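You operate a simulated robot arm through the tools that you are given. There is no shell and no other tool.

Carry out the task below with a simulated robot arm. There is one attempt and no reset: what you move stays moved.

JOB
Put things in order on the top of the gauge table. At the end: the bobbin from the top of the gauge table is in the black parts tray; the white cup from the top of the gauge table stands where the bobbin stood; the gauge from the top of the gauge table stands where the white cup stood; the teal narrow brush from the top of the gauge table stands where the gauge stood; whatever was shut is shut again. Leave all else as you found it, and nothing knocked over.

It is judged by the outcome, as a careful person would: the job done as asked, and still so three seconds after it is handed in. It fails if anything else is knocked over, pushed out of place, dropped, spilled or broken.

ROBOT AND FRAMES
A 6-joint arm with a two-finger gripper, fixed in place. Base frame: the origin is on the floor under the middle of its stand, x ahead of it, y to its left, z up; the work surface is at about z = 0.9. Lengths are in m, angles in degrees, forces in N, time in s.
With the tool pointing down near the work surface it reaches from about 0.14 to 0.68 m from the base axis. Its first joint turns from -66.0 to 66.0 degrees. Payload 2.45 kg.
The TCP is the grasp point between the finger pads, 0.03 m short of the fingertips. In the tool frame z runs along the fingers and y along their closing line. The gripper opens to 0.106 m; its body begins 0.079 m behind the TCP.
Orientation is that of the tool frame in the base frame, as [roll, pitch, yaw] about the fixed x, y, z axes, in that order (R = Rz(yaw) Ry(pitch) Rx(roll)). With the fingers straight down and closing along the base's y, the tool's x points along the base's -x, its y along +y and its z along -z.

CONTROLS
- The arm moves only by the tool apply_moves. Its arguments are lists of equal length, an entry for each row: "rotation": the turn, a rotation vector about the tool's x, y, z in units of 5 degrees (1.0 is 5 degrees), a list of three; "translation": the shift along the tool's x, y, z in units of 30 mm (1.0 is 30 mm), a list of three; "jaw": the finger opening in m, from 0 to 0.106. In form: {"rotation": [[ax, ay, az], ...], "translation": [[tx, ty, tz], ...], "jaw": [jaw, ...]}. A call has 1 to 20 rows; each row shifts and turns the commanded pose from where the row before left it, along the tool's axes as they then stand. A call with a number of a shift or a turn outside -1 to 1 is refused whole. A row lasts 0.2 s, in which the tool goes at most 0.05 m and 8.6 degrees; a call with a longer step from one row to the next is refused whole, and so is a gripper value outside its range. A pose out of reach is approached as far as the arm can. The call stops where the force on the tool passes 40 N (or 10 N more than at its start, if that is more) or the arm is blocked; 0.2 s more then pass. Each finger travels about 0.153 m/s and halts on what it meets, pressing with about 27 N; the grip force reading is that of the motor and also rises with nothing between the fingers. The clock runs only during rows and for 0.2 s after the last one: add rows that do not move to give the fingers time. It gives the time, the measured TCP pose, the force on the tool (base axes), the opening and the grip force at its end, in the units of the frame above (readings bear some noise), with the torque about the TCP (base axes, N m) and any sound that the robot's microphone picked up, and new pictures: "show" is both (left out), scene, wrist or none.
- Cameras (640 x 400 px; columns grow to the right, rows downward): "scene" is fixed at [0.0653, 0.4295, 1.3927]; the picture's right is [-0.63, -0.78, 0.00], its down [-0.52, 0.42, -0.74] and it looks along [0.58, -0.47, -0.67] (base axes); focal length 312 px, centre (320, 200). "wrist" rides on the gripper at [0.076, -0.002, -0.106] in the tool frame; the picture's right is [0.02, 1.00, 0.00], its down [-0.78, 0.02, -0.62] and it looks along [-0.62, 0.01, 0.78] (tool axes); focal length 247 px, centre (320, 200). There is no depth. A picture from a camera that has moved, and an enlarged one, comes with that camera's place and axes in the base frame and with its lens.
- zoom(camera, box): a new picture of the part [left, top, right, bottom] of that camera's present view, enlarged. It takes no simulated time.
- sign_off(): hands the job in; it is judged then, once.

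Places have to be worked out from the pictures, the camera data and where the tool is seen. Open the gripper and draw the arm clear of the work before you hand the job in, unless the task says otherwise.

The tools are called after "Call:" as name(argument=value, ...) on one line, values as JSON. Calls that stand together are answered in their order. apply_moves: Moves the arm, as the interface text tells. Its arguments: {"type":"object","properties":{"rotation":{"type":"array"},"translation":{"type":"array"},"jaw":{"type":"array"},"show":{"type":"string","enum":["both","scene","wrist","none"]}},"required":["rotation","translation","jaw"]} The other tools are called the same way: zoom (camera, box) takes an enlarged picture of a part of a camera's view; sign_off () hands the job in.

At the start:

```text
time_s: 0.0
position: [0.3862, 0.1538, 1.1379]
tool_rot: [-179.9, 0.0, -180.0]
wrist_force: [0.1, 1.1, -0.5]
moment: [0.02, 0.03, 0.0]
width: 0.1058
finger_force: 0.1
```

scene: 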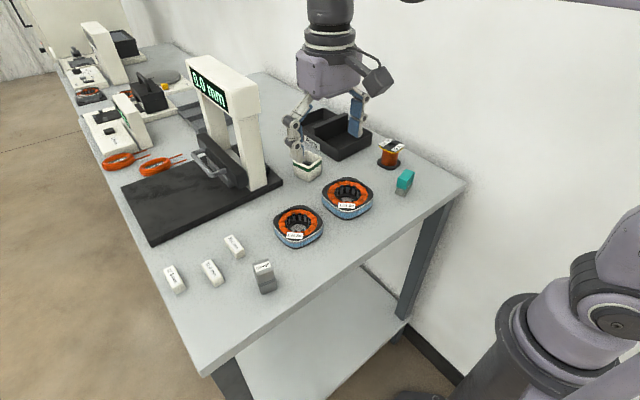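
wrist: 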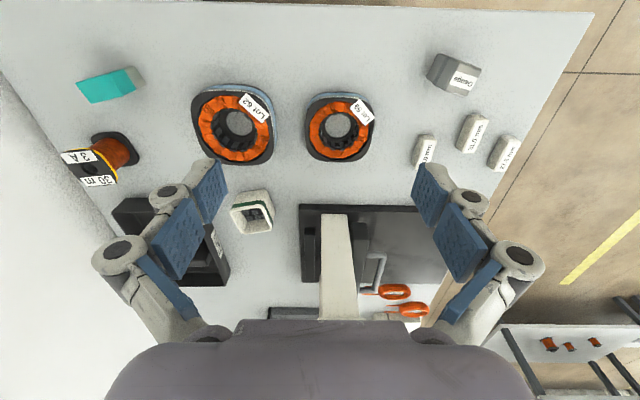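

I start by enlarging both views to identify the objects before moving anything.

Call:
zoom(camera="scene", box=[260, 90, 480, 228])

Call:
zoom(camera="scene", box=[120, 170, 340, 308])

Call:
zoom(camera="wrist", box=[40, 40, 300, 300])

Call:
zoom(camera="wrist", box=[280, 30, 560, 330])

```text
2.90 times, centred on (370, 159) of scene
camera zoom: at [0.0653, 0.4295, 1.3927], right [-0.63, -0.78, 0.0], down [-0.52, 0.42, -0.74], along [0.58, -0.47, -0.67], focal length 903 px, centre (175, 319)
```

zoom: 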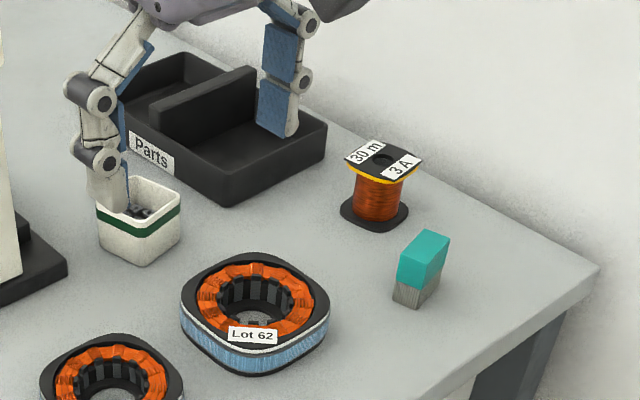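

```text
2.90 times, centred on (230, 239) of scene
camera zoom: at [0.0653, 0.4295, 1.3927], right [-0.63, -0.78, 0.0], down [-0.52, 0.42, -0.74], along [0.58, -0.47, -0.67], focal length 903 px, centre (581, 87)
```

zoom: 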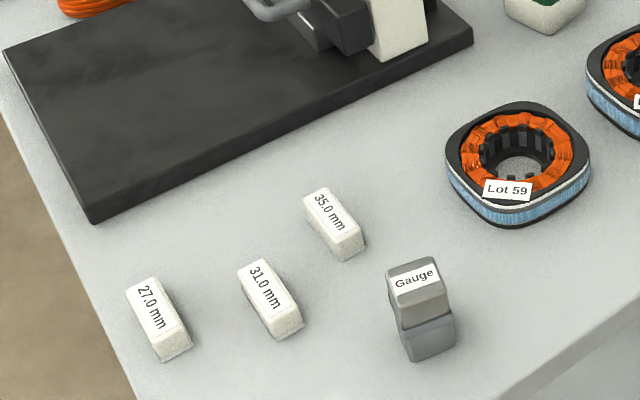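

```text
1.54 times, centred on (170, 170) of wrist
camera zoom: at [0.3095, 0.1513, 1.2444], right [-0.02, 1.0, 0.0], down [0.78, 0.02, 0.62], along [0.62, 0.01, -0.78], focal length 380 px, centre (551, 246)
```

zoom: 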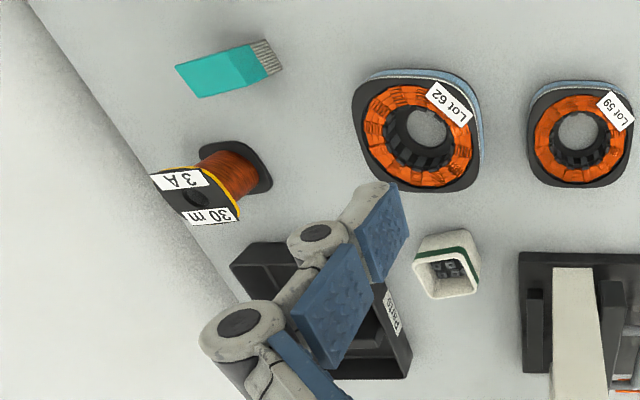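

```text
1.33 times, centred on (420, 180) of wrist
camera zoom: at [0.3095, 0.1513, 1.2444], right [-0.02, 1.0, 0.0], down [0.78, 0.02, 0.62], along [0.62, 0.01, -0.78], focal length 329 px, centre (187, 227)
```

zoom: 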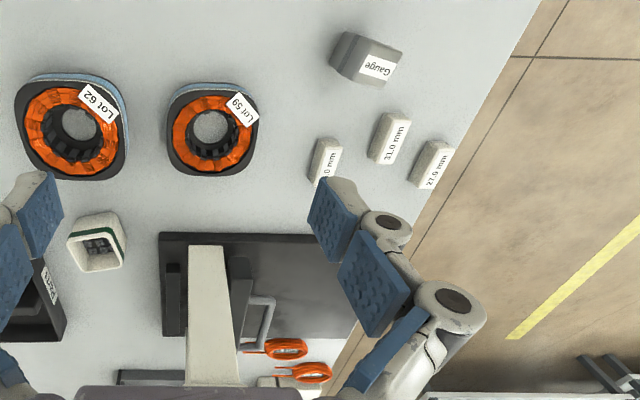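

The tabletop holds these things: the bobbin at about (0.487, -0.153), the brush at (0.39, -0.09), the cup at (0.595, 0.043), the gauge block at (0.37, 0.30), and the open tray beyond x≈0.58. I move high over the bobbin side for a closer look.

Call:
apply_moves(rotation=[[0, 0, 0], [0, 0, 0], [0, 0, 0], [0, 0, 0], [0, 0, 0], [0, 0, 0], [0, 0, 0], [0, 0, 0], [0, 0, 0], [0, 0, 0], [0, 0, 0], [0, 0, 0]], translation=[[-0.1, -0.92, 0.24], [-0.1, -0.92, 0.24], [-0.1, -0.92, 0.24], [-0.1, -0.92, 0.24], [-0.1, -0.92, 0.24], [-0.1, -0.92, 0.24], [-0.1, -0.92, 0.24], [-0.1, -0.92, 0.24], [-0.1, -0.92, 0.24], [-0.1, -0.92, 0.24], [-0.1, -0.92, 0.24], [0, 0, 0]], jaw=[0.106, 0.106, 0.106, 0.106, 0.106, 0.106, 0.106, 0.106, 0.106, 0.106, 0.106, 0.106])

```text
time_s: 2.6
position: [0.4189, -0.1519, 1.0596]
tool_rot: [179.9, 0.0, 179.9]
wrist_force: [0.5, 0.2, 0.1]
moment: [0.0, 0.03, 0.01]
width: 0.1059
finger_force: 0.1
camera wrist: at [0.3427, -0.1541, 1.1663], right [-0.02, 1.0, 0.0], down [0.78, 0.02, 0.62], along [0.62, 0.01, -0.78], focal length 247 px, centre (320, 200)
```

scene: 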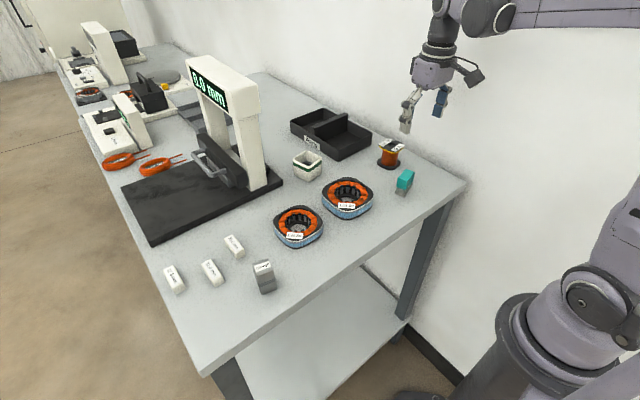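
wrist: 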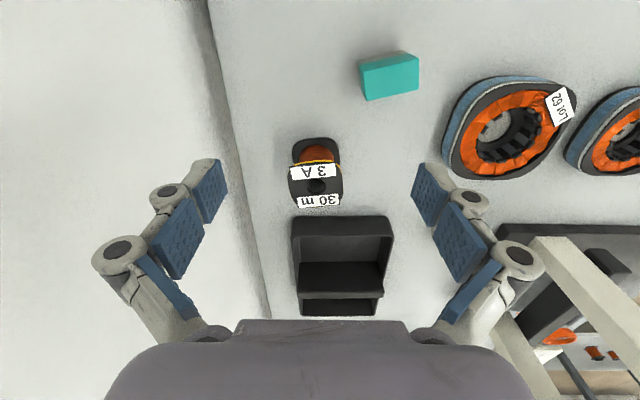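

Call:
zoom(camera="scene", box=[270, 90, 430, 190])

Call:
zoom(camera="wrist", box=[220, 110, 420, 330])

Call:
zoom(camera="wrist", box=[320, 20, 480, 120])

```text
4.00 times, centred on (350, 140) of scene
camera zoom: at [0.0653, 0.4295, 1.3927], right [-0.63, -0.78, 0.0], down [-0.52, 0.42, -0.74], along [0.58, -0.47, -0.67], focal length 1246 px, centre (200, 440)
```

zoom: 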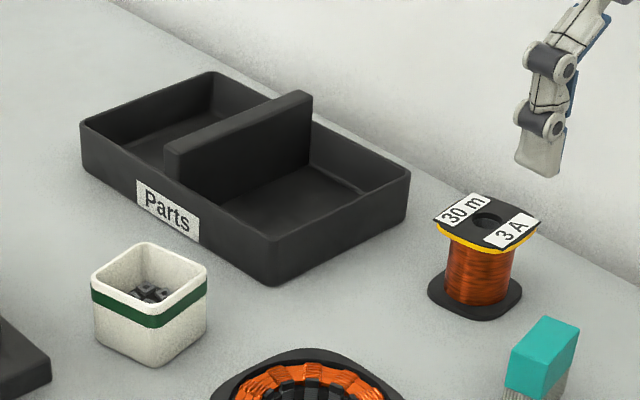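

```text
1.82 times, centred on (320, 220) of wrist
camera zoom: at [0.3427, -0.1541, 1.1663], right [-0.02, 1.0, 0.0], down [0.78, 0.02, 0.62], along [0.62, 0.01, -0.78], focal length 449 px, centre (320, 164)
```

zoom: 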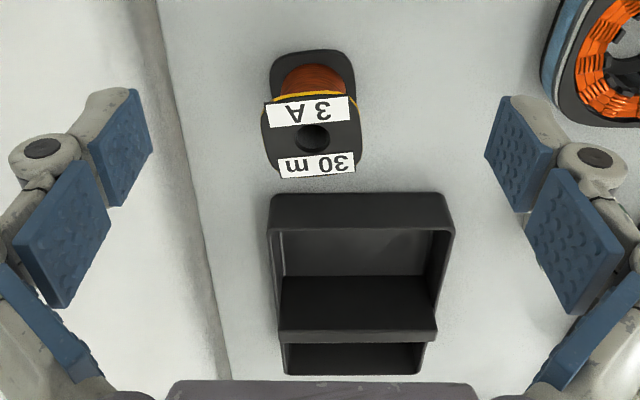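

```text
4.00 times, centred on (400, 70) of wrist
camera zoom: at [0.3427, -0.1541, 1.1663], right [-0.02, 1.0, 0.0], down [0.78, 0.02, 0.62], along [0.62, 0.01, -0.78], focal length 988 px, centre (0, 720)
```

zoom: 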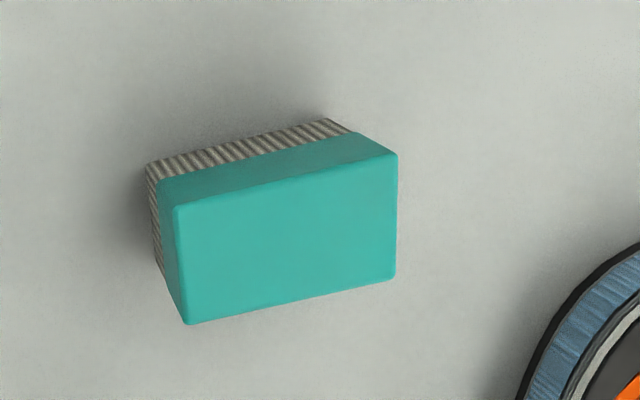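

The bobbin's axis works out at about (0.488, -0.156) with its top near z=0.96, and the wall is at y≈-0.256. I narrow the jaw to keep the knuckles off the wall, and hover with the fingertips just above the bobbin.

Call:
apply_moves(rotation=[[0, 0, 0], [0, 0, 0], [0, 0, 0], [0, 0, 0], [0, 0, 0]], translation=[[-0.575, -0.03, 0], [-0.575, -0.03, 0.35], [-0.575, -0.03, 0.6], [-0.575, -0.03, 0.7], [0, 0, 0]], jaw=[0.08, 0.08, 0.08, 0.08, 0.08])

```text
time_s: 3.8
position: [0.487, -0.1545, 1.0095]
tool_rot: [179.9, 0.0, 180.0]
wrist_force: [-0.1, 0.6, 0.1]
moment: [0.01, 0.0, 0.03]
width: 0.08
finger_force: 0.0
camera wrist: at [0.4112, -0.1561, 1.1164], right [-0.02, 1.0, 0.0], down [0.78, 0.02, 0.62], along [0.62, 0.01, -0.78], focal length 247 px, centre (320, 200)
```

scene: 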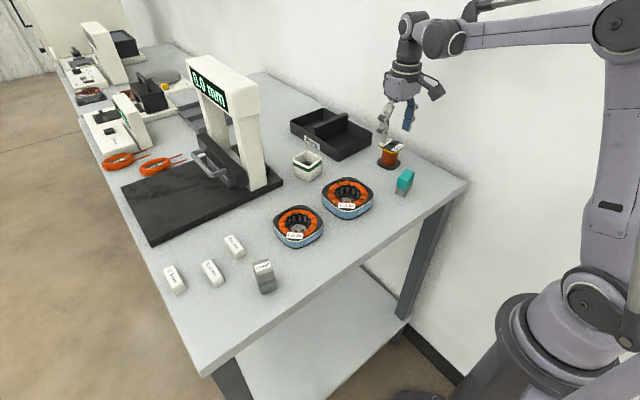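
wrist: 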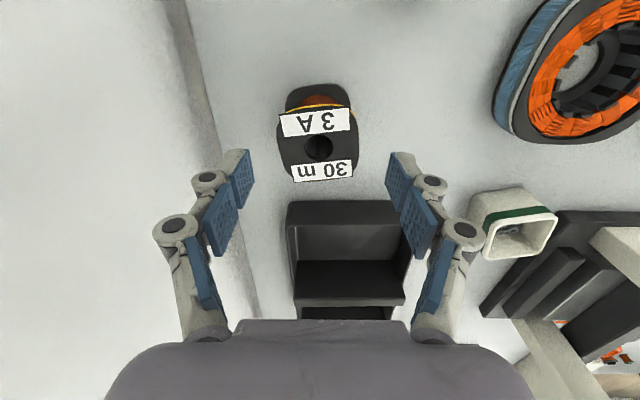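

Call:
zoom(camera="wrist", box=[220, 60, 420, 220])

Call:
zoom(camera="scene", box=[350, 90, 450, 190])

```text
2.50 times, centred on (320, 140) of wrist
camera zoom: at [0.4112, -0.1561, 1.1164], right [-0.02, 1.0, 0.0], down [0.78, 0.02, 0.62], along [0.62, 0.01, -0.78], focal length 617 px, centre (320, 350)
```

zoom: 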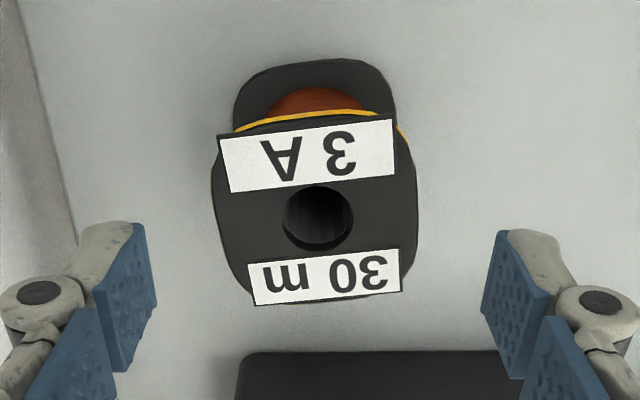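

```text
4.00 times, centred on (400, 140) of scene
camera zoom: at [0.0653, 0.4295, 1.3927], right [-0.63, -0.78, 0.0], down [-0.52, 0.42, -0.74], along [0.58, -0.47, -0.67], focal length 1246 px, centre (0, 440)
```

zoom: 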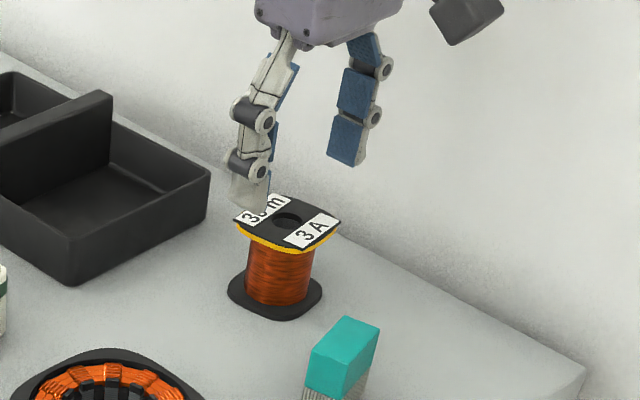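

The bobbin is centred between the pads at about (0.489, -0.155), with flanges about 57 mm wide. I descend to TCP z≈0.95 and close on the upper flange.

Call:
apply_moves(rotation=[[0, 0, 0], [0, 0, 0], [0, 0, 0], [0, 0, 0], [0, 0, 0], [0, 0, 0]], translation=[[-0.06, -0.02, 0.4], [0, 0, 0.5], [0, 0, 0.5], [0, 0, 0.4], [0, 0, 0.2], [0, 0, 0]], jaw=[0.08, 0.08, 0.08, 0.08, 0.08, 0.08])

```text
time_s: 5.2
position: [0.488, -0.1544, 0.9479]
tool_rot: [180.0, 0.0, 180.0]
wrist_force: [0.5, -0.7, -0.1]
moment: [-0.01, 0.0, 0.0]
width: 0.08
finger_force: 0.0
camera wrist: at [0.4123, -0.1564, 1.0556], right [-0.02, 1.0, 0.0], down [0.78, 0.02, 0.62], along [0.62, 0.01, -0.78], focal length 247 px, centre (320, 200)
```

scene: 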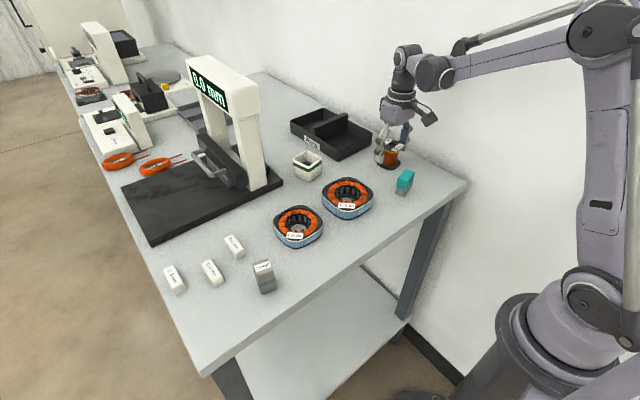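
wrist: 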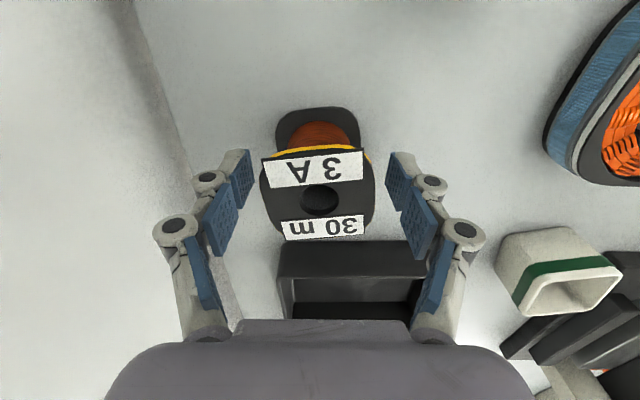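

The flange sits between the pads with clear gaps on both sides. I close the fingers.

Call:
apply_moves(rotation=[[0, 0, 0], [0, 0, 0], [0, 0, 0], [0, 0, 0]], translation=[[0, 0, 0], [0, 0, 0], [0, 0, 0], [0, 0, 0]], jaw=[0.07, 0.06, 0.04, 0.04])

```text
time_s: 6.2
position: [0.4896, -0.1542, 0.9481]
tool_rot: [179.9, 0.0, 180.0]
wrist_force: [0.9, -0.4, 5.0]
moment: [-0.03, 0.05, 0.08]
width: 0.0551
finger_force: 26.5
camera wrist: at [0.4122, -0.1564, 1.056], right [-0.02, 1.0, 0.0], down [0.78, 0.02, 0.62], along [0.62, 0.01, -0.78], focal length 247 px, centre (320, 200)
```

scene: 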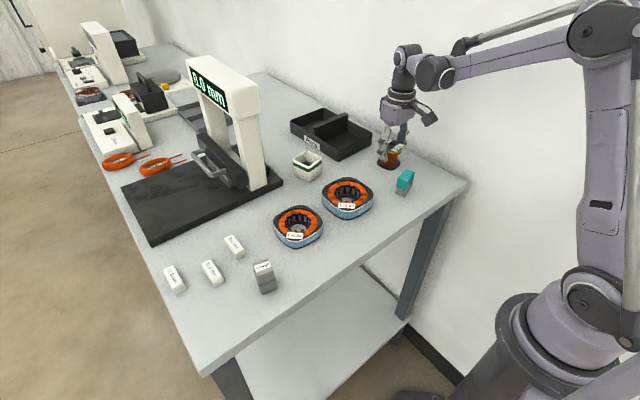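
wrist: 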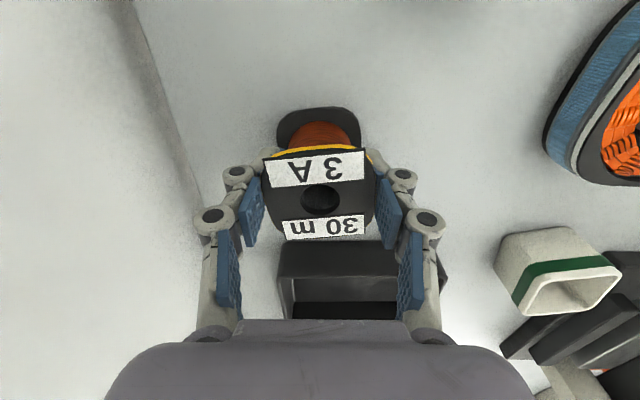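

The grip holds at 55 mm with 26 N. I lift straight up 90 mm and check that the bobbin comes along upright.

Call:
apply_moves(rotation=[[0, 0, 0], [0, 0, 0], [0, 0, 0], [0, 0, 0], [0, 0, 0], [0, 0, 0]], translation=[[0, 0, -0.3], [0, 0, -0.6], [0, 0, -0.8], [0, 0, -0.8], [0, 0, -0.5], [0, 0, 0]], jaw=[0.04, 0.04, 0.04, 0.04, 0.04, 0.04])

```text
time_s: 7.6
position: [0.4891, -0.1547, 1.039]
tool_rot: [180.0, 0.0, 180.0]
wrist_force: [1.4, -0.1, -1.5]
moment: [0.0, -0.02, 0.02]
width: 0.0553
finger_force: 26.7
camera wrist: at [0.4127, -0.1561, 1.1458], right [-0.02, 1.0, 0.0], down [0.78, 0.02, 0.62], along [0.62, 0.01, -0.78], focal length 247 px, centre (320, 200)
```

scene: 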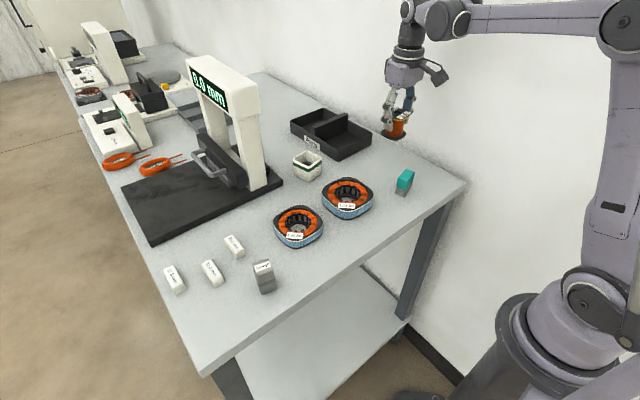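
wrist: 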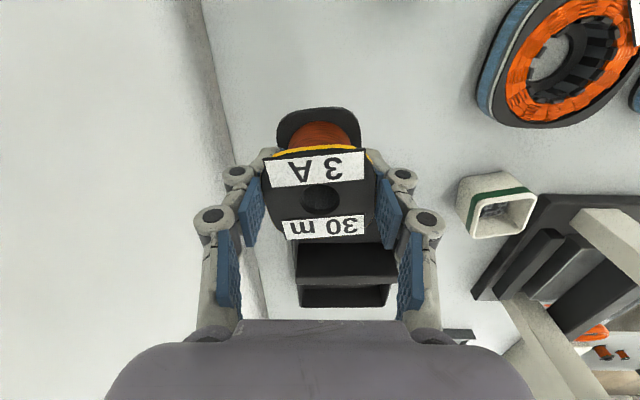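

The bobbin hangs upright in the grip. I carry it over the near compartment of the tray, centred around (0.636, -0.119).

Call:
apply_moves(rotation=[[0, 0, 0], [0, 0, 0], [0, 0, 0], [0, 0, 0], [0, 0, 0], [0, 0, 0], [0, 0, 0]], translation=[[-0.6, 0.15, 0], [-0.9, 0.2, 0], [-0.9, 0.2, 0], [-0.9, 0.25, 0], [-0.9, 0.2, 0], [-0.7, 0.18, 0], [0, 0, 0]], jaw=[0.04, 0.04, 0.04, 0.04, 0.04, 0.04, 0.04])

```text
time_s: 9.2
position: [0.6386, -0.1198, 1.0381]
tool_rot: [180.0, 0.0, -180.0]
wrist_force: [0.1, -0.3, -2.0]
moment: [-0.03, 0.03, 0.0]
width: 0.055
finger_force: 27.2
camera wrist: at [0.5616, -0.121, 1.1459], right [-0.02, 1.0, 0.0], down [0.78, 0.02, 0.62], along [0.62, 0.01, -0.78], focal length 247 px, centre (320, 200)
```

scene: 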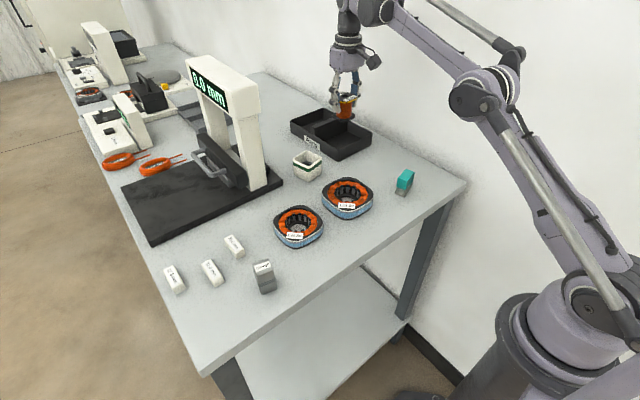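
wrist: 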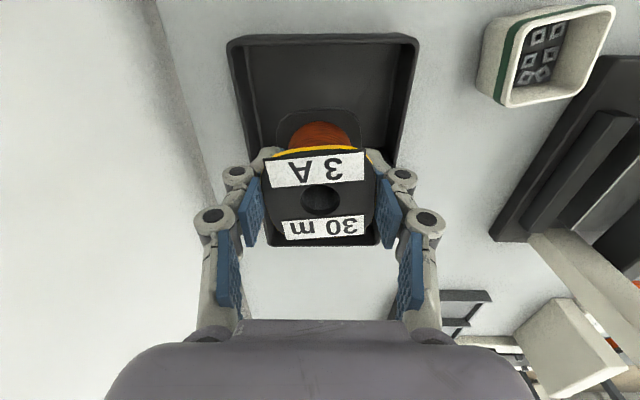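

Call:
zoom(camera="scene", box=[280, 60, 400, 180])

Call:
zoom(camera="wrist", box=[460, 0, 640, 120])

```text
3.33 times, centred on (340, 120) of scene
camera zoom: at [0.0653, 0.4295, 1.3927], right [-0.63, -0.78, 0.0], down [-0.52, 0.42, -0.74], along [0.58, -0.47, -0.67], focal length 1038 px, centre (253, 467)
```

zoom: 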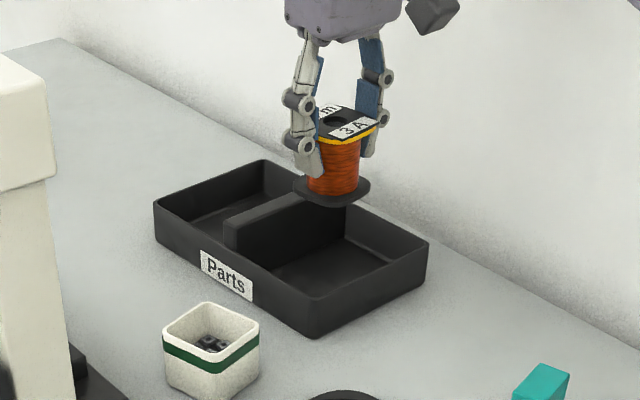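

```text
3.33 times, centred on (550, 60) of wrist
camera zoom: at [0.5616, -0.121, 1.1459], right [-0.02, 1.0, 0.0], down [0.78, 0.02, 0.62], along [0.62, 0.01, -0.78], focal length 823 px, centre (-447, 667)
```

zoom: 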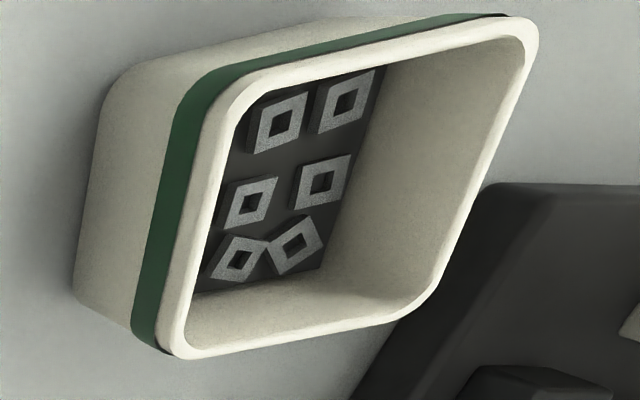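

The bobbin hangs over the middle of the near compartment, with about 15 mm to the divider. I lower it to just above the tray floor.

Call:
apply_moves(rotation=[[0, 0, 0], [0, 0, 0], [0, 0, 0], [0, 0, 0], [0, 0, 0], [0, 0, 0], [0, 0, 0]], translation=[[0.1, 0, 0.3], [0, 0, 0.6], [0, 0, 0.6], [0, 0, 0.6], [0, 0, 0.4], [0, 0, 0.1], [0, 0, 0]], jaw=[0.04, 0.04, 0.04, 0.04, 0.04, 0.04, 0.04])

```text
time_s: 10.8
position: [0.6328, -0.1193, 0.9618]
tool_rot: [180.0, 0.0, 179.9]
wrist_force: [-1.2, -0.7, -2.6]
moment: [-0.01, 0.01, -0.02]
width: 0.0548
finger_force: 26.7
camera wrist: at [0.5569, -0.1215, 1.0671], right [-0.02, 1.0, 0.0], down [0.78, 0.02, 0.62], along [0.62, 0.01, -0.78], focal length 247 px, centre (320, 200)
```

scene: 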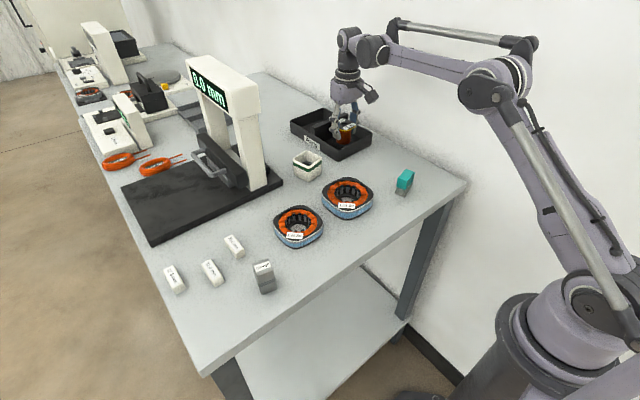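
wrist: 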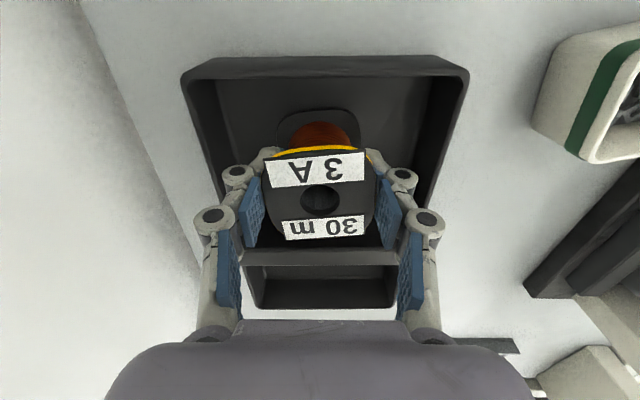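

Bobbin bottom is about 12 mm above the table level and well clear of the divider. I lower in small steps and watch for the contact force.

Call:
apply_moves(rotation=[[0, 0, 0], [0, 0, 0], [0, 0, 0], [0, 0, 0], [0, 0, 0]], translation=[[0, 0, 0.06], [0, 0, 0.06], [0, 0, 0.06], [0, 0, 0], [0, 0, 0]], jaw=[0.04, 0.04, 0.04, 0.04, 0.04], show="none")

```text
time_s: 12.0
position: [0.6338, -0.1181, 0.9543]
tool_rot: [-180.0, 0.0, -180.0]
wrist_force: [0.6, 0.1, -1.1]
moment: [-0.01, 0.0, -0.02]
width: 0.0554
finger_force: 26.5
```

Call:
apply_moves(rotation=[[0, 0, 0], [0, 0, 0], [0, 0, 0]], translation=[[0, 0, 0.06], [0, 0, 0], [0, 0, 0]], jaw=[0.04, 0.04, 0.04], show="none")

```text
time_s: 12.8
position: [0.6336, -0.1192, 0.9528]
tool_rot: [-179.9, 0.1, -180.0]
wrist_force: [-1.1, 0.1, -2.2]
moment: [-0.02, -0.01, 0.01]
width: 0.0552
finger_force: 27.4
```

No contact yet at TCP z≈0.953; I go on down in 1 mm steps.

Call:
apply_moves(rotation=[[0, 0, 0], [0, 0, 0], [0, 0, 0]], translation=[[0, 0, 0.04], [0, 0, 0.04], [0, 0, 0]], jaw=[0.04, 0.04, 0.04], show="both")

```text
time_s: 13.6
position: [0.634, -0.1188, 0.9525]
tool_rot: [-179.9, -0.1, -180.0]
wrist_force: [1.2, -0.3, 19.1]
moment: [0.0, -0.04, 0.2]
width: 0.0551
finger_force: 27.5
camera wrist: at [0.5568, -0.1212, 1.0589], right [-0.02, 1.0, 0.0], down [0.78, 0.02, 0.62], along [0.62, 0.01, -0.78], focal length 247 px, centre (320, 200)
```

scene: 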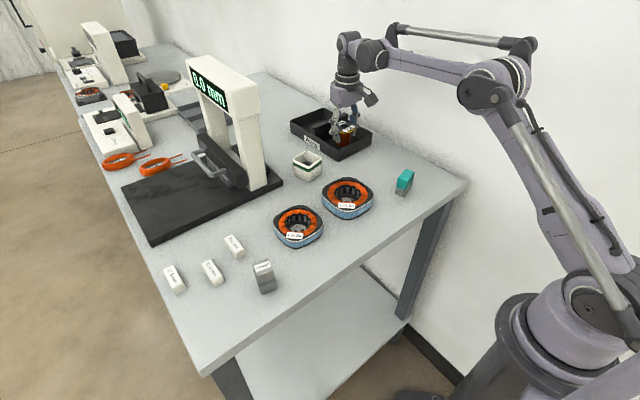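
wrist: 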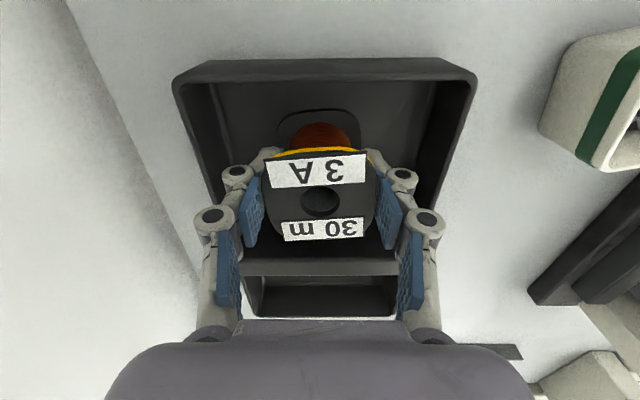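

The bobbin now rests on the tray floor (19 N up). I ease off 1 mm and then open slightly to release, staying clear of the tray walls.

Call:
apply_moves(rotation=[[0, 0, 0], [0, 0, 0], [0, 0, 0], [0, 0, 0], [0, 0, 0]], translation=[[0, 0, -0.035], [0, 0, 0], [0, 0, 0], [0, 0, 0], [0, 0, 0]], jaw=[0.04, 0.056, 0.06, 0.068, 0.072], show="wrist")

```text
time_s: 14.8
position: [0.633, -0.1199, 0.9542]
tool_rot: [-180.0, 0.1, 180.0]
wrist_force: [0.4, 0.2, -0.8]
moment: [0.01, -0.01, 0.0]
width: 0.0721
finger_force: 0.0
camera wrist: at [0.5564, -0.1208, 1.0595], right [-0.02, 1.0, 0.0], down [0.78, 0.02, 0.62], along [0.62, 0.01, -0.78], focal length 247 px, centre (320, 200)
```

wrist: 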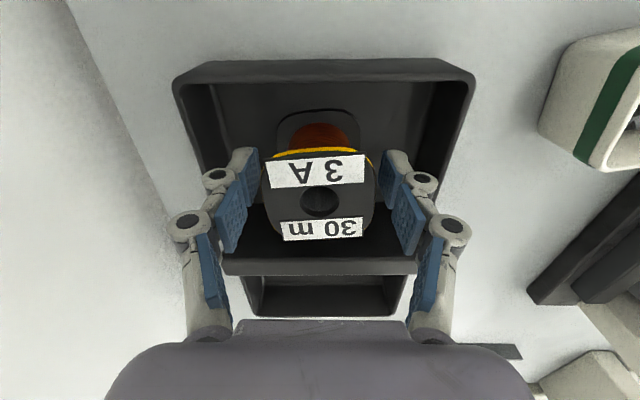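

The bobbin is free and standing in the tray. I rise straight up, then move back to view the cup.

Call:
apply_moves(rotation=[[0, 0, 0], [0, 0, 0], [0, 0, 0], [0, 0, 0], [0, 0, 0], [0, 0, 0], [0, 0, 0], [0, 0, 0], [0, 0, 0], [0, 0, 0], [0, 0, 0], [0, 0, 0]], translation=[[0, 0, -0.3], [0, 0, -0.7], [0, 0, -0.9], [0, 0, -0.9], [0, 0, -0.7], [0.7, 0.9, 0], [0.7, 0.9, 0], [0.7, 0.9, 0], [0.7, 0.9, 0], [0.7, 0.9, 0], [0.6, 0.9, 0], [0, 0, 0]], jaw=[0.072, 0.072, 0.072, 0.072, 0.072, 0.08, 0.08, 0.08, 0.08, 0.08, 0.08, 0.08])

```text
time_s: 17.4
position: [0.5094, 0.0435, 1.0577]
tool_rot: [180.0, 0.1, -179.9]
wrist_force: [0.5, -0.4, 1.3]
moment: [0.02, 0.0, 0.01]
width: 0.0802
finger_force: 0.1
camera wrist: at [0.4336, 0.042, 1.1636], right [-0.02, 1.0, 0.0], down [0.78, 0.02, 0.62], along [0.62, 0.01, -0.78], focal length 247 px, centre (320, 200)
```

scene: 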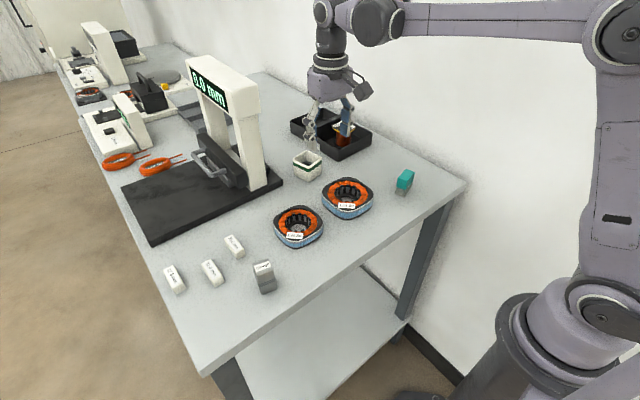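
wrist: 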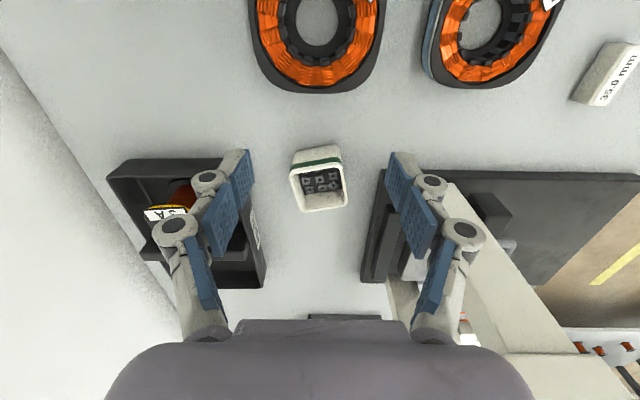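

Call:
zoom(camera="wrist", box=[260, 130, 400, 230])

Call:
zoom(camera="scene", box=[270, 90, 390, 190])

Call:
zoom(camera="wrist", box=[360, 140, 560, 340])

```text
4.00 times, centred on (330, 180) of wrist
camera zoom: at [0.4336, 0.042, 1.1636], right [-0.02, 1.0, 0.0], down [0.78, 0.02, 0.62], along [0.62, 0.01, -0.78], focal length 988 px, centre (280, 280)
```

zoom: 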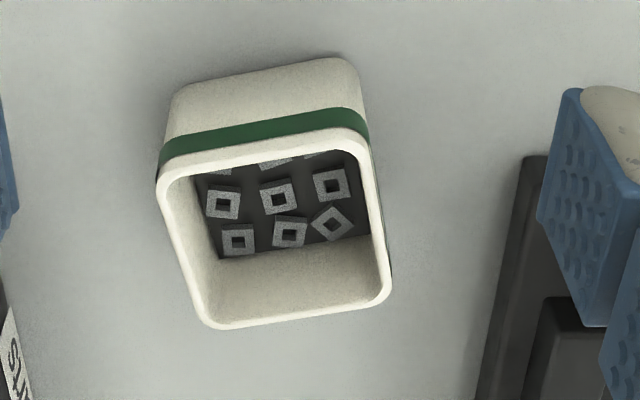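

```text
4.00 times, centred on (330, 140) of scene
camera zoom: at [0.0652, 0.4295, 1.3927], right [-0.63, -0.78, 0.0], down [-0.52, 0.42, -0.74], along [0.58, -0.47, -0.67], focal length 1246 px, centre (280, 440)
```

zoom: 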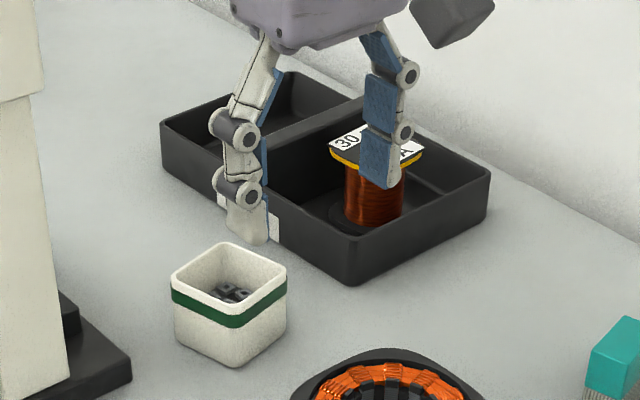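

```text
2.00 times, centred on (460, 240) of wrist
camera zoom: at [0.4336, 0.042, 1.1636], right [-0.02, 1.0, 0.0], down [0.78, 0.02, 0.62], along [0.62, 0.01, -0.78], focal length 494 px, centre (40, 120)
```

zoom: 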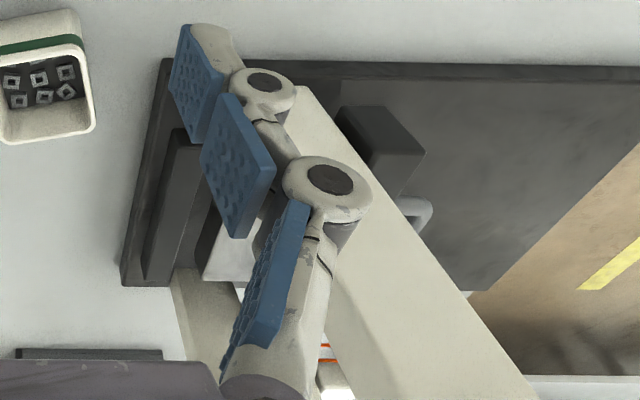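

The cup's rim centre comes out at (0.590, 0.045) from both cameras, with rim z≈0.946, rim about 56 mm wide, and turned about +12°; it holds loose nuts. I move above it and turn the tool to match.

Call:
apply_moves(rotation=[[0, 0, 0], [0, 0, 0], [0, 0, 0], [0, 0, 0], [0, 0, -0.8], [0, 0, -0.8], [0, 0, -0.7], [0, 0, 0]], translation=[[-0.67, 0.01, 0.2], [-0.67, 0.01, 0.5], [-0.67, 0.01, 0.5], [-0.67, 0.01, 0.6], [0, 0, 0], [0, 0, 0], [0, 0, 0], [0, 0, 0]], jaw=[0.08, 0.08, 0.08, 0.08, 0.08, 0.08, 0.08, 0.08])

```text
time_s: 19.2
position: [0.5909, 0.0432, 1.0033]
tool_rot: [-180.0, 0.0, -168.4]
wrist_force: [0.6, 0.6, -0.2]
moment: [-0.01, -0.02, 0.04]
width: 0.0802
finger_force: 0.2
camera wrist: at [0.5165, 0.0263, 1.1099], right [-0.22, 0.98, 0.0], down [0.76, 0.17, 0.62], along [0.61, 0.14, -0.78], focal length 247 px, centre (320, 200)
```

scene: 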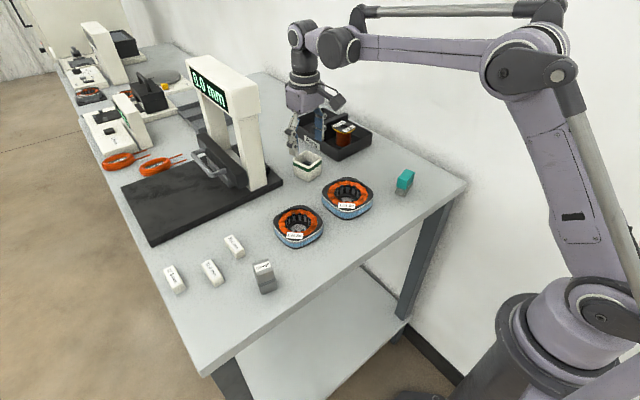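
wrist: 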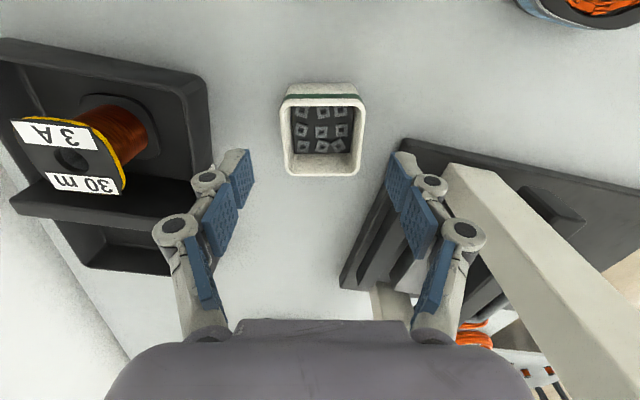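

The cup is square to the jaws and centred within 2 mm. I descend to TCP z≈0.94 with the jaw at 80 mm.

Call:
apply_moves(rotation=[[0, 0, 0], [0, 0, 0], [0, 0, 0], [0, 0, 0], [0, 0, 0], [0, 0, 0]], translation=[[0.07, 0.05, 0.3], [0, 0, 0.5], [0, 0, 0.5], [0, 0, 0.5], [0, 0, 0.3], [0, 0, 0]], jaw=[0.08, 0.08, 0.08, 0.08, 0.08, 0.08])

```text
time_s: 20.6
position: [0.5891, 0.044, 0.9426]
tool_rot: [-180.0, 0.0, -168.5]
wrist_force: [0.3, 0.5, 0.0]
moment: [0.02, 0.03, -0.03]
width: 0.0799
finger_force: 0.0
camera wrist: at [0.5146, 0.0278, 1.0481], right [-0.22, 0.98, 0.0], down [0.76, 0.17, 0.62], along [0.61, 0.14, -0.78], focal length 247 px, centre (320, 200)
```

scene: 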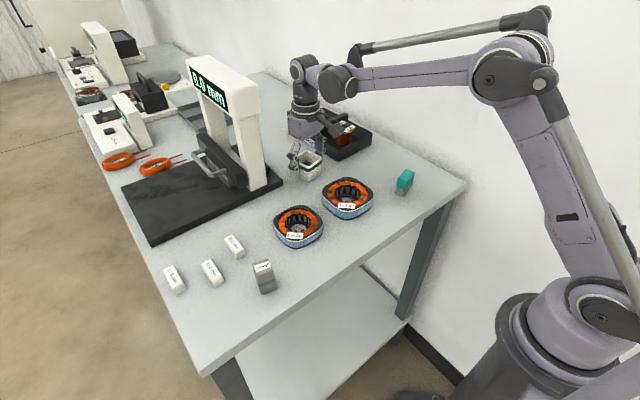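
wrist: 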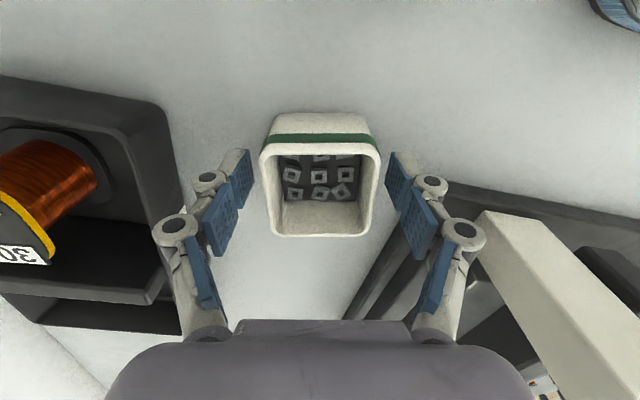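

The cup sits evenly between the pads. I close gently.

Call:
apply_moves(rotation=[[0, 0, 0], [0, 0, 0], [0, 0, 0], [0, 0, 0], [0, 0, 0], [0, 0, 0], [0, 0, 0]], translation=[[0, 0, 0], [0, 0, 0], [0, 0, 0], [0, 0, 0], [0, 0, 0], [0, 0, 0], [0, 0, 0]], jaw=[0.07, 0.063, 0.059, 0.055, 0.05, 0.045, 0.045])

```text
time_s: 22.2
position: [0.5872, 0.0446, 0.943]
tool_rot: [180.0, 0.0, -168.5]
wrist_force: [0.6, -0.3, 5.0]
moment: [-0.01, 0.01, 0.08]
width: 0.0552
finger_force: 27.4
camera wrist: at [0.5145, 0.0278, 1.0485], right [-0.22, 0.98, 0.0], down [0.76, 0.17, 0.62], along [0.61, 0.14, -0.78], focal length 247 px, centre (320, 200)
```

scene: 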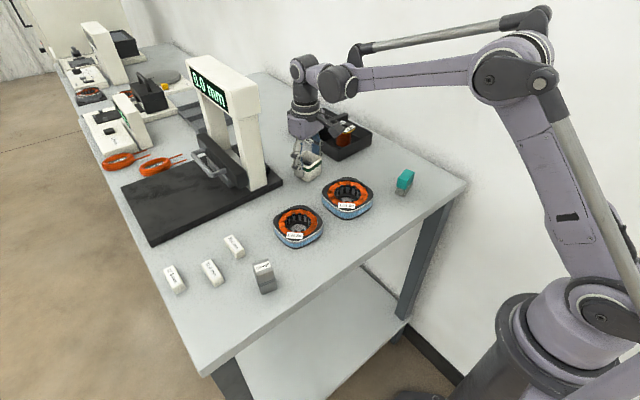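
wrist: 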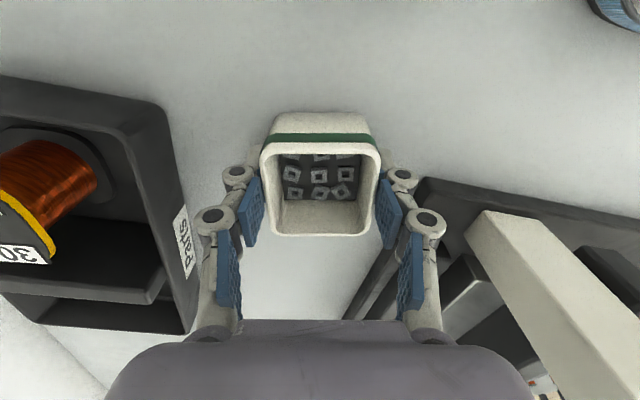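

The cup is held at 55 mm, centred on TCP (0.588, 0.0445). I record this as its original place, then lift slowly and turn the tool back square.

Call:
apply_moves(rotation=[[0, 0, 0], [0, 0, 0], [0, 0, 0], [0, 0, 0], [0, 0, 0], [0, 0, 0], [0, 0, 0], [0, 0, 0.3], [0, 0, 0.5], [0, 0, 0.5], [0, 0, 0.5], [0, 0, 0.3], [0, 0, 0.2], [0, 0, 0]], translation=[[0, 0, -0.15], [0, 0, -0.3], [0, 0, -0.5], [0, 0, -0.5], [0, 0, -0.5], [0, 0, -0.4], [0, 0, -0.2], [0, 0, 0], [0, 0, 0], [0, 0, 0], [0, 0, 0], [0, 0, 0], [0, 0, 0], [0, 0, 0]], jaw=[0.045, 0.045, 0.045, 0.045, 0.045, 0.045, 0.045, 0.045, 0.045, 0.045, 0.045, 0.045, 0.045, 0.045])

```text
time_s: 25.2
position: [0.5876, 0.045, 1.0158]
tool_rot: [-180.0, -0.1, 179.9]
wrist_force: [-1.4, -0.5, -1.8]
moment: [0.01, 0.0, 0.02]
width: 0.0551
finger_force: 26.5
camera wrist: at [0.5123, 0.0432, 1.1237], right [-0.02, 1.0, 0.0], down [0.78, 0.02, 0.62], along [0.62, 0.01, -0.78], focal length 247 px, centre (320, 200)
```

scene: 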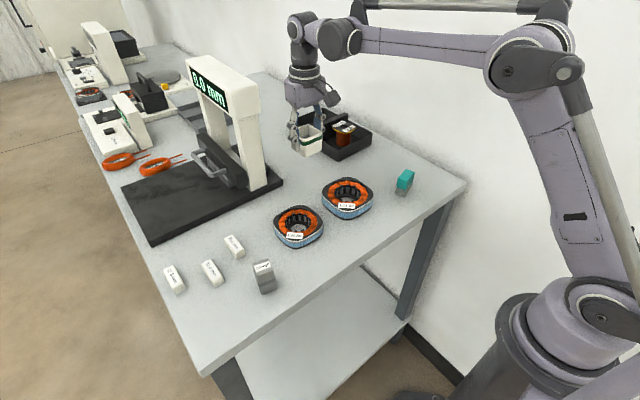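
wrist: 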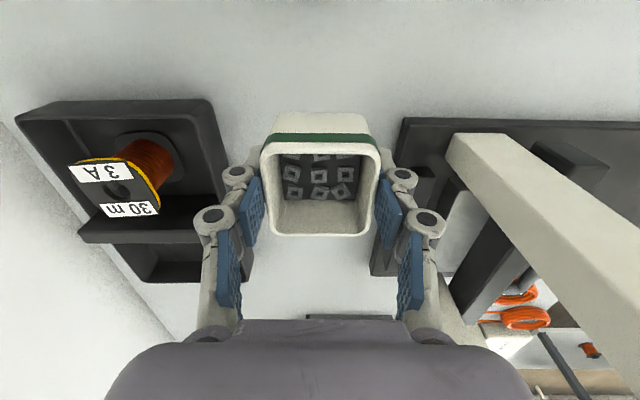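

The cup hangs level with its nuts in place. I carry it smoothly to above the bobbin's former place (0.489, -0.155).

Call:
apply_moves(rotation=[[0, 0, 0], [0, 0, 0], [0, 0, 0], [0, 0, 0], [0, 0, 0], [0, 0, 0], [0, 0, 0], [0, 0, 0], [0, 0, 0], [0, 0, 0], [0, 0, 0], [0, 0, 0], [0, 0, 0], [0, 0, 0]], translation=[[0.2, -0.15, 0], [0.35, -0.35, 0], [0.4, -0.55, 0], [0.35, -0.6, 0], [0.3, -0.6, 0], [0.3, -0.6, 0], [0.25, -0.6, 0], [0.25, -0.6, 0], [0.25, -0.6, 0], [0.2, -0.6, 0], [0.2, -0.6, 0], [0.15, -0.5, 0], [0.09, -0.3, 0], [0, 0, 0]], jaw=[0.045, 0.045, 0.045, 0.045, 0.045, 0.045, 0.045, 0.045, 0.045, 0.045, 0.045, 0.045, 0.045, 0.045])

```text
time_s: 28.2
position: [0.4902, -0.1546, 1.0159]
tool_rot: [-180.0, -0.1, -180.0]
wrist_force: [0.9, 1.1, -0.7]
moment: [-0.01, 0.02, 0.01]
width: 0.0551
finger_force: 27.1
camera wrist: at [0.4141, -0.1564, 1.1232], right [-0.02, 1.0, 0.0], down [0.78, 0.02, 0.62], along [0.62, 0.01, -0.78], focal length 247 px, centre (320, 200)
```

scene: 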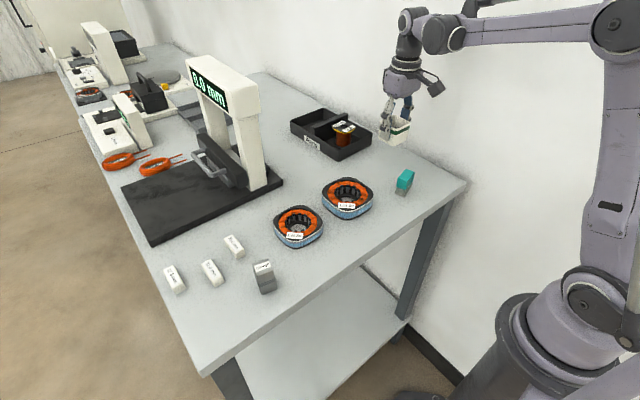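
wrist: 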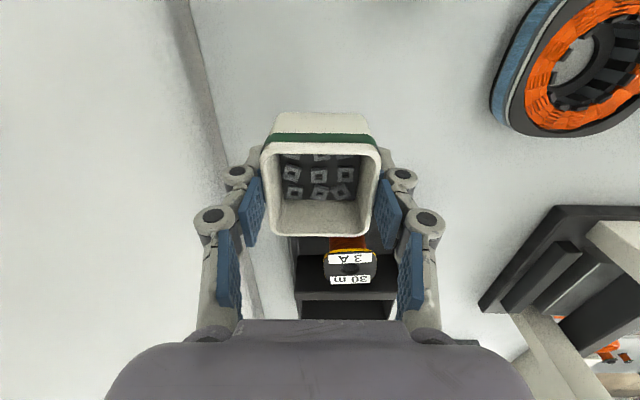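

It is right above the spot. I lower it to a few millimetres over the table.

Call:
apply_moves(rotation=[[0, 0, 0], [0, 0, 0], [0, 0, 0], [0, 0, 0], [0, 0, 0], [0, 0, 0], [0, 0, 0]], translation=[[0.02, 0, 0.25], [0, 0, 0.45], [0, 0, 0.5], [0, 0, 0.5], [0, 0, 0.35], [0, 0, 0.15], [0, 0, 0]], jaw=[0.045, 0.045, 0.045, 0.045, 0.045, 0.045, 0.045], show="none")

Call:
apply_moves(rotation=[[0, 0, 0], [0, 0, 0], [0, 0, 0], [0, 0, 0]], translation=[[0, 0, 0.06], [0, 0, 0.06], [0, 0, 0.04], [0, 0, 0]], jaw=[0.045, 0.045, 0.045, 0.045], show="none")

```text
time_s: 29.8
position: [0.4897, -0.1545, 0.9516]
tool_rot: [180.0, 0.0, 180.0]
wrist_force: [0.3, -0.1, -0.2]
moment: [-0.03, 0.02, 0.01]
width: 0.0548
finger_force: 27.2
```

```text
time_s: 30.8
position: [0.4892, -0.1537, 0.9463]
tool_rot: [-180.0, 0.1, -180.0]
wrist_force: [-0.3, 0.3, -0.3]
moment: [-0.01, 0.03, -0.03]
width: 0.0552
finger_force: 26.6
```

No contact yet at 0.946; I continue in 1 mm steps to touch-down.

Call:
apply_moves(rotation=[[0, 0, 0], [0, 0, 0], [0, 0, 0]], translation=[[0, 0, 0.035], [0, 0, 0.035], [0, 0, 0]], jaw=[0.045, 0.045, 0.045], show="none")

```text
time_s: 31.6
position: [0.491, -0.1548, 0.9437]
tool_rot: [-179.9, 0.1, -180.0]
wrist_force: [0.0, 0.3, 0.2]
moment: [-0.02, 0.0, 0.01]
width: 0.0549
finger_force: 27.2
```

Call:
apply_moves(rotation=[[0, 0, 0], [0, 0, 0], [0, 0, 0]], translation=[[0, 0, 0.03], [0, 0, 0.03], [0, 0, 0]], jaw=[0.045, 0.045, 0.045])

```text
time_s: 32.4
position: [0.4893, -0.1526, 0.942]
tool_rot: [179.9, 0.0, 180.0]
wrist_force: [-0.2, 0.0, -1.4]
moment: [0.0, 0.0, 0.01]
width: 0.055
finger_force: 26.9
camera wrist: at [0.4132, -0.1559, 1.0489], right [-0.02, 1.0, 0.0], down [0.78, 0.02, 0.62], along [0.62, 0.01, -0.78], focal length 247 px, centre (320, 200)
```

scene: 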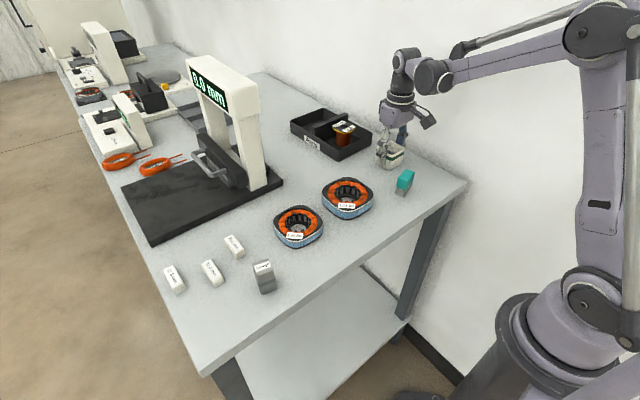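
wrist: 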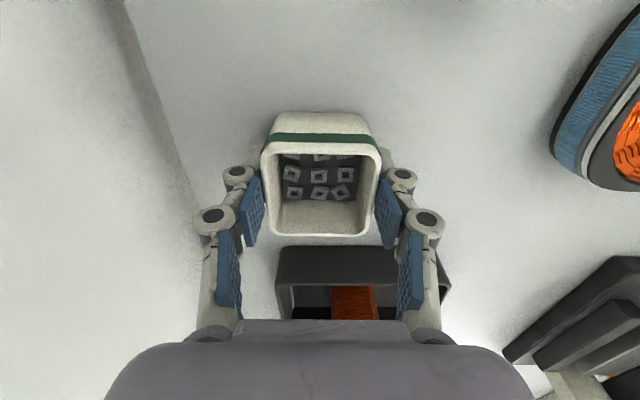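

Still about touching height with no contact force; two more 0.6 mm steps.

Call:
apply_moves(rotation=[[0, 0, 0], [0, 0, 0], [0, 0, 0]], translation=[[0, 0, 0.025], [0, 0, 0.02], [0, 0, 0]], jaw=[0.045, 0.045, 0.045], show="none")

```text
time_s: 33.2
position: [0.4888, -0.1543, 0.9406]
tool_rot: [-180.0, 0.0, -179.9]
wrist_force: [0.8, -0.4, 19.7]
moment: [-0.04, 0.01, 0.07]
width: 0.0553
finger_force: 27.4
```

Touch-down (19.7 N). I ease off slightly and open slowly to 74 mm.

Call:
apply_moves(rotation=[[0, 0, 0], [0, 0, 0], [0, 0, 0], [0, 0, 0], [0, 0, 0], [0, 0, 0]], translation=[[0, 0, -0.03], [0, 0, 0], [0, 0, 0], [0, 0, 0], [0, 0, 0], [0, 0, 0]], jaw=[0.045, 0.055, 0.058, 0.064, 0.07, 0.074], show="wrist")

```text
time_s: 34.6
position: [0.4905, -0.1543, 0.942]
tool_rot: [180.0, 0.0, 179.9]
wrist_force: [-0.7, 0.6, 0.1]
moment: [0.03, 0.01, 0.0]
width: 0.0741
finger_force: 0.0
camera wrist: at [0.4131, -0.1566, 1.0484], right [-0.02, 1.0, 0.0], down [0.78, 0.02, 0.62], along [0.62, 0.01, -0.78], focal length 247 px, centre (320, 200)
```

wrist: 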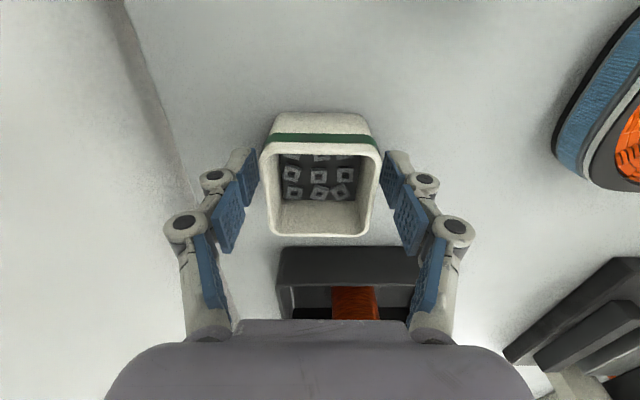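

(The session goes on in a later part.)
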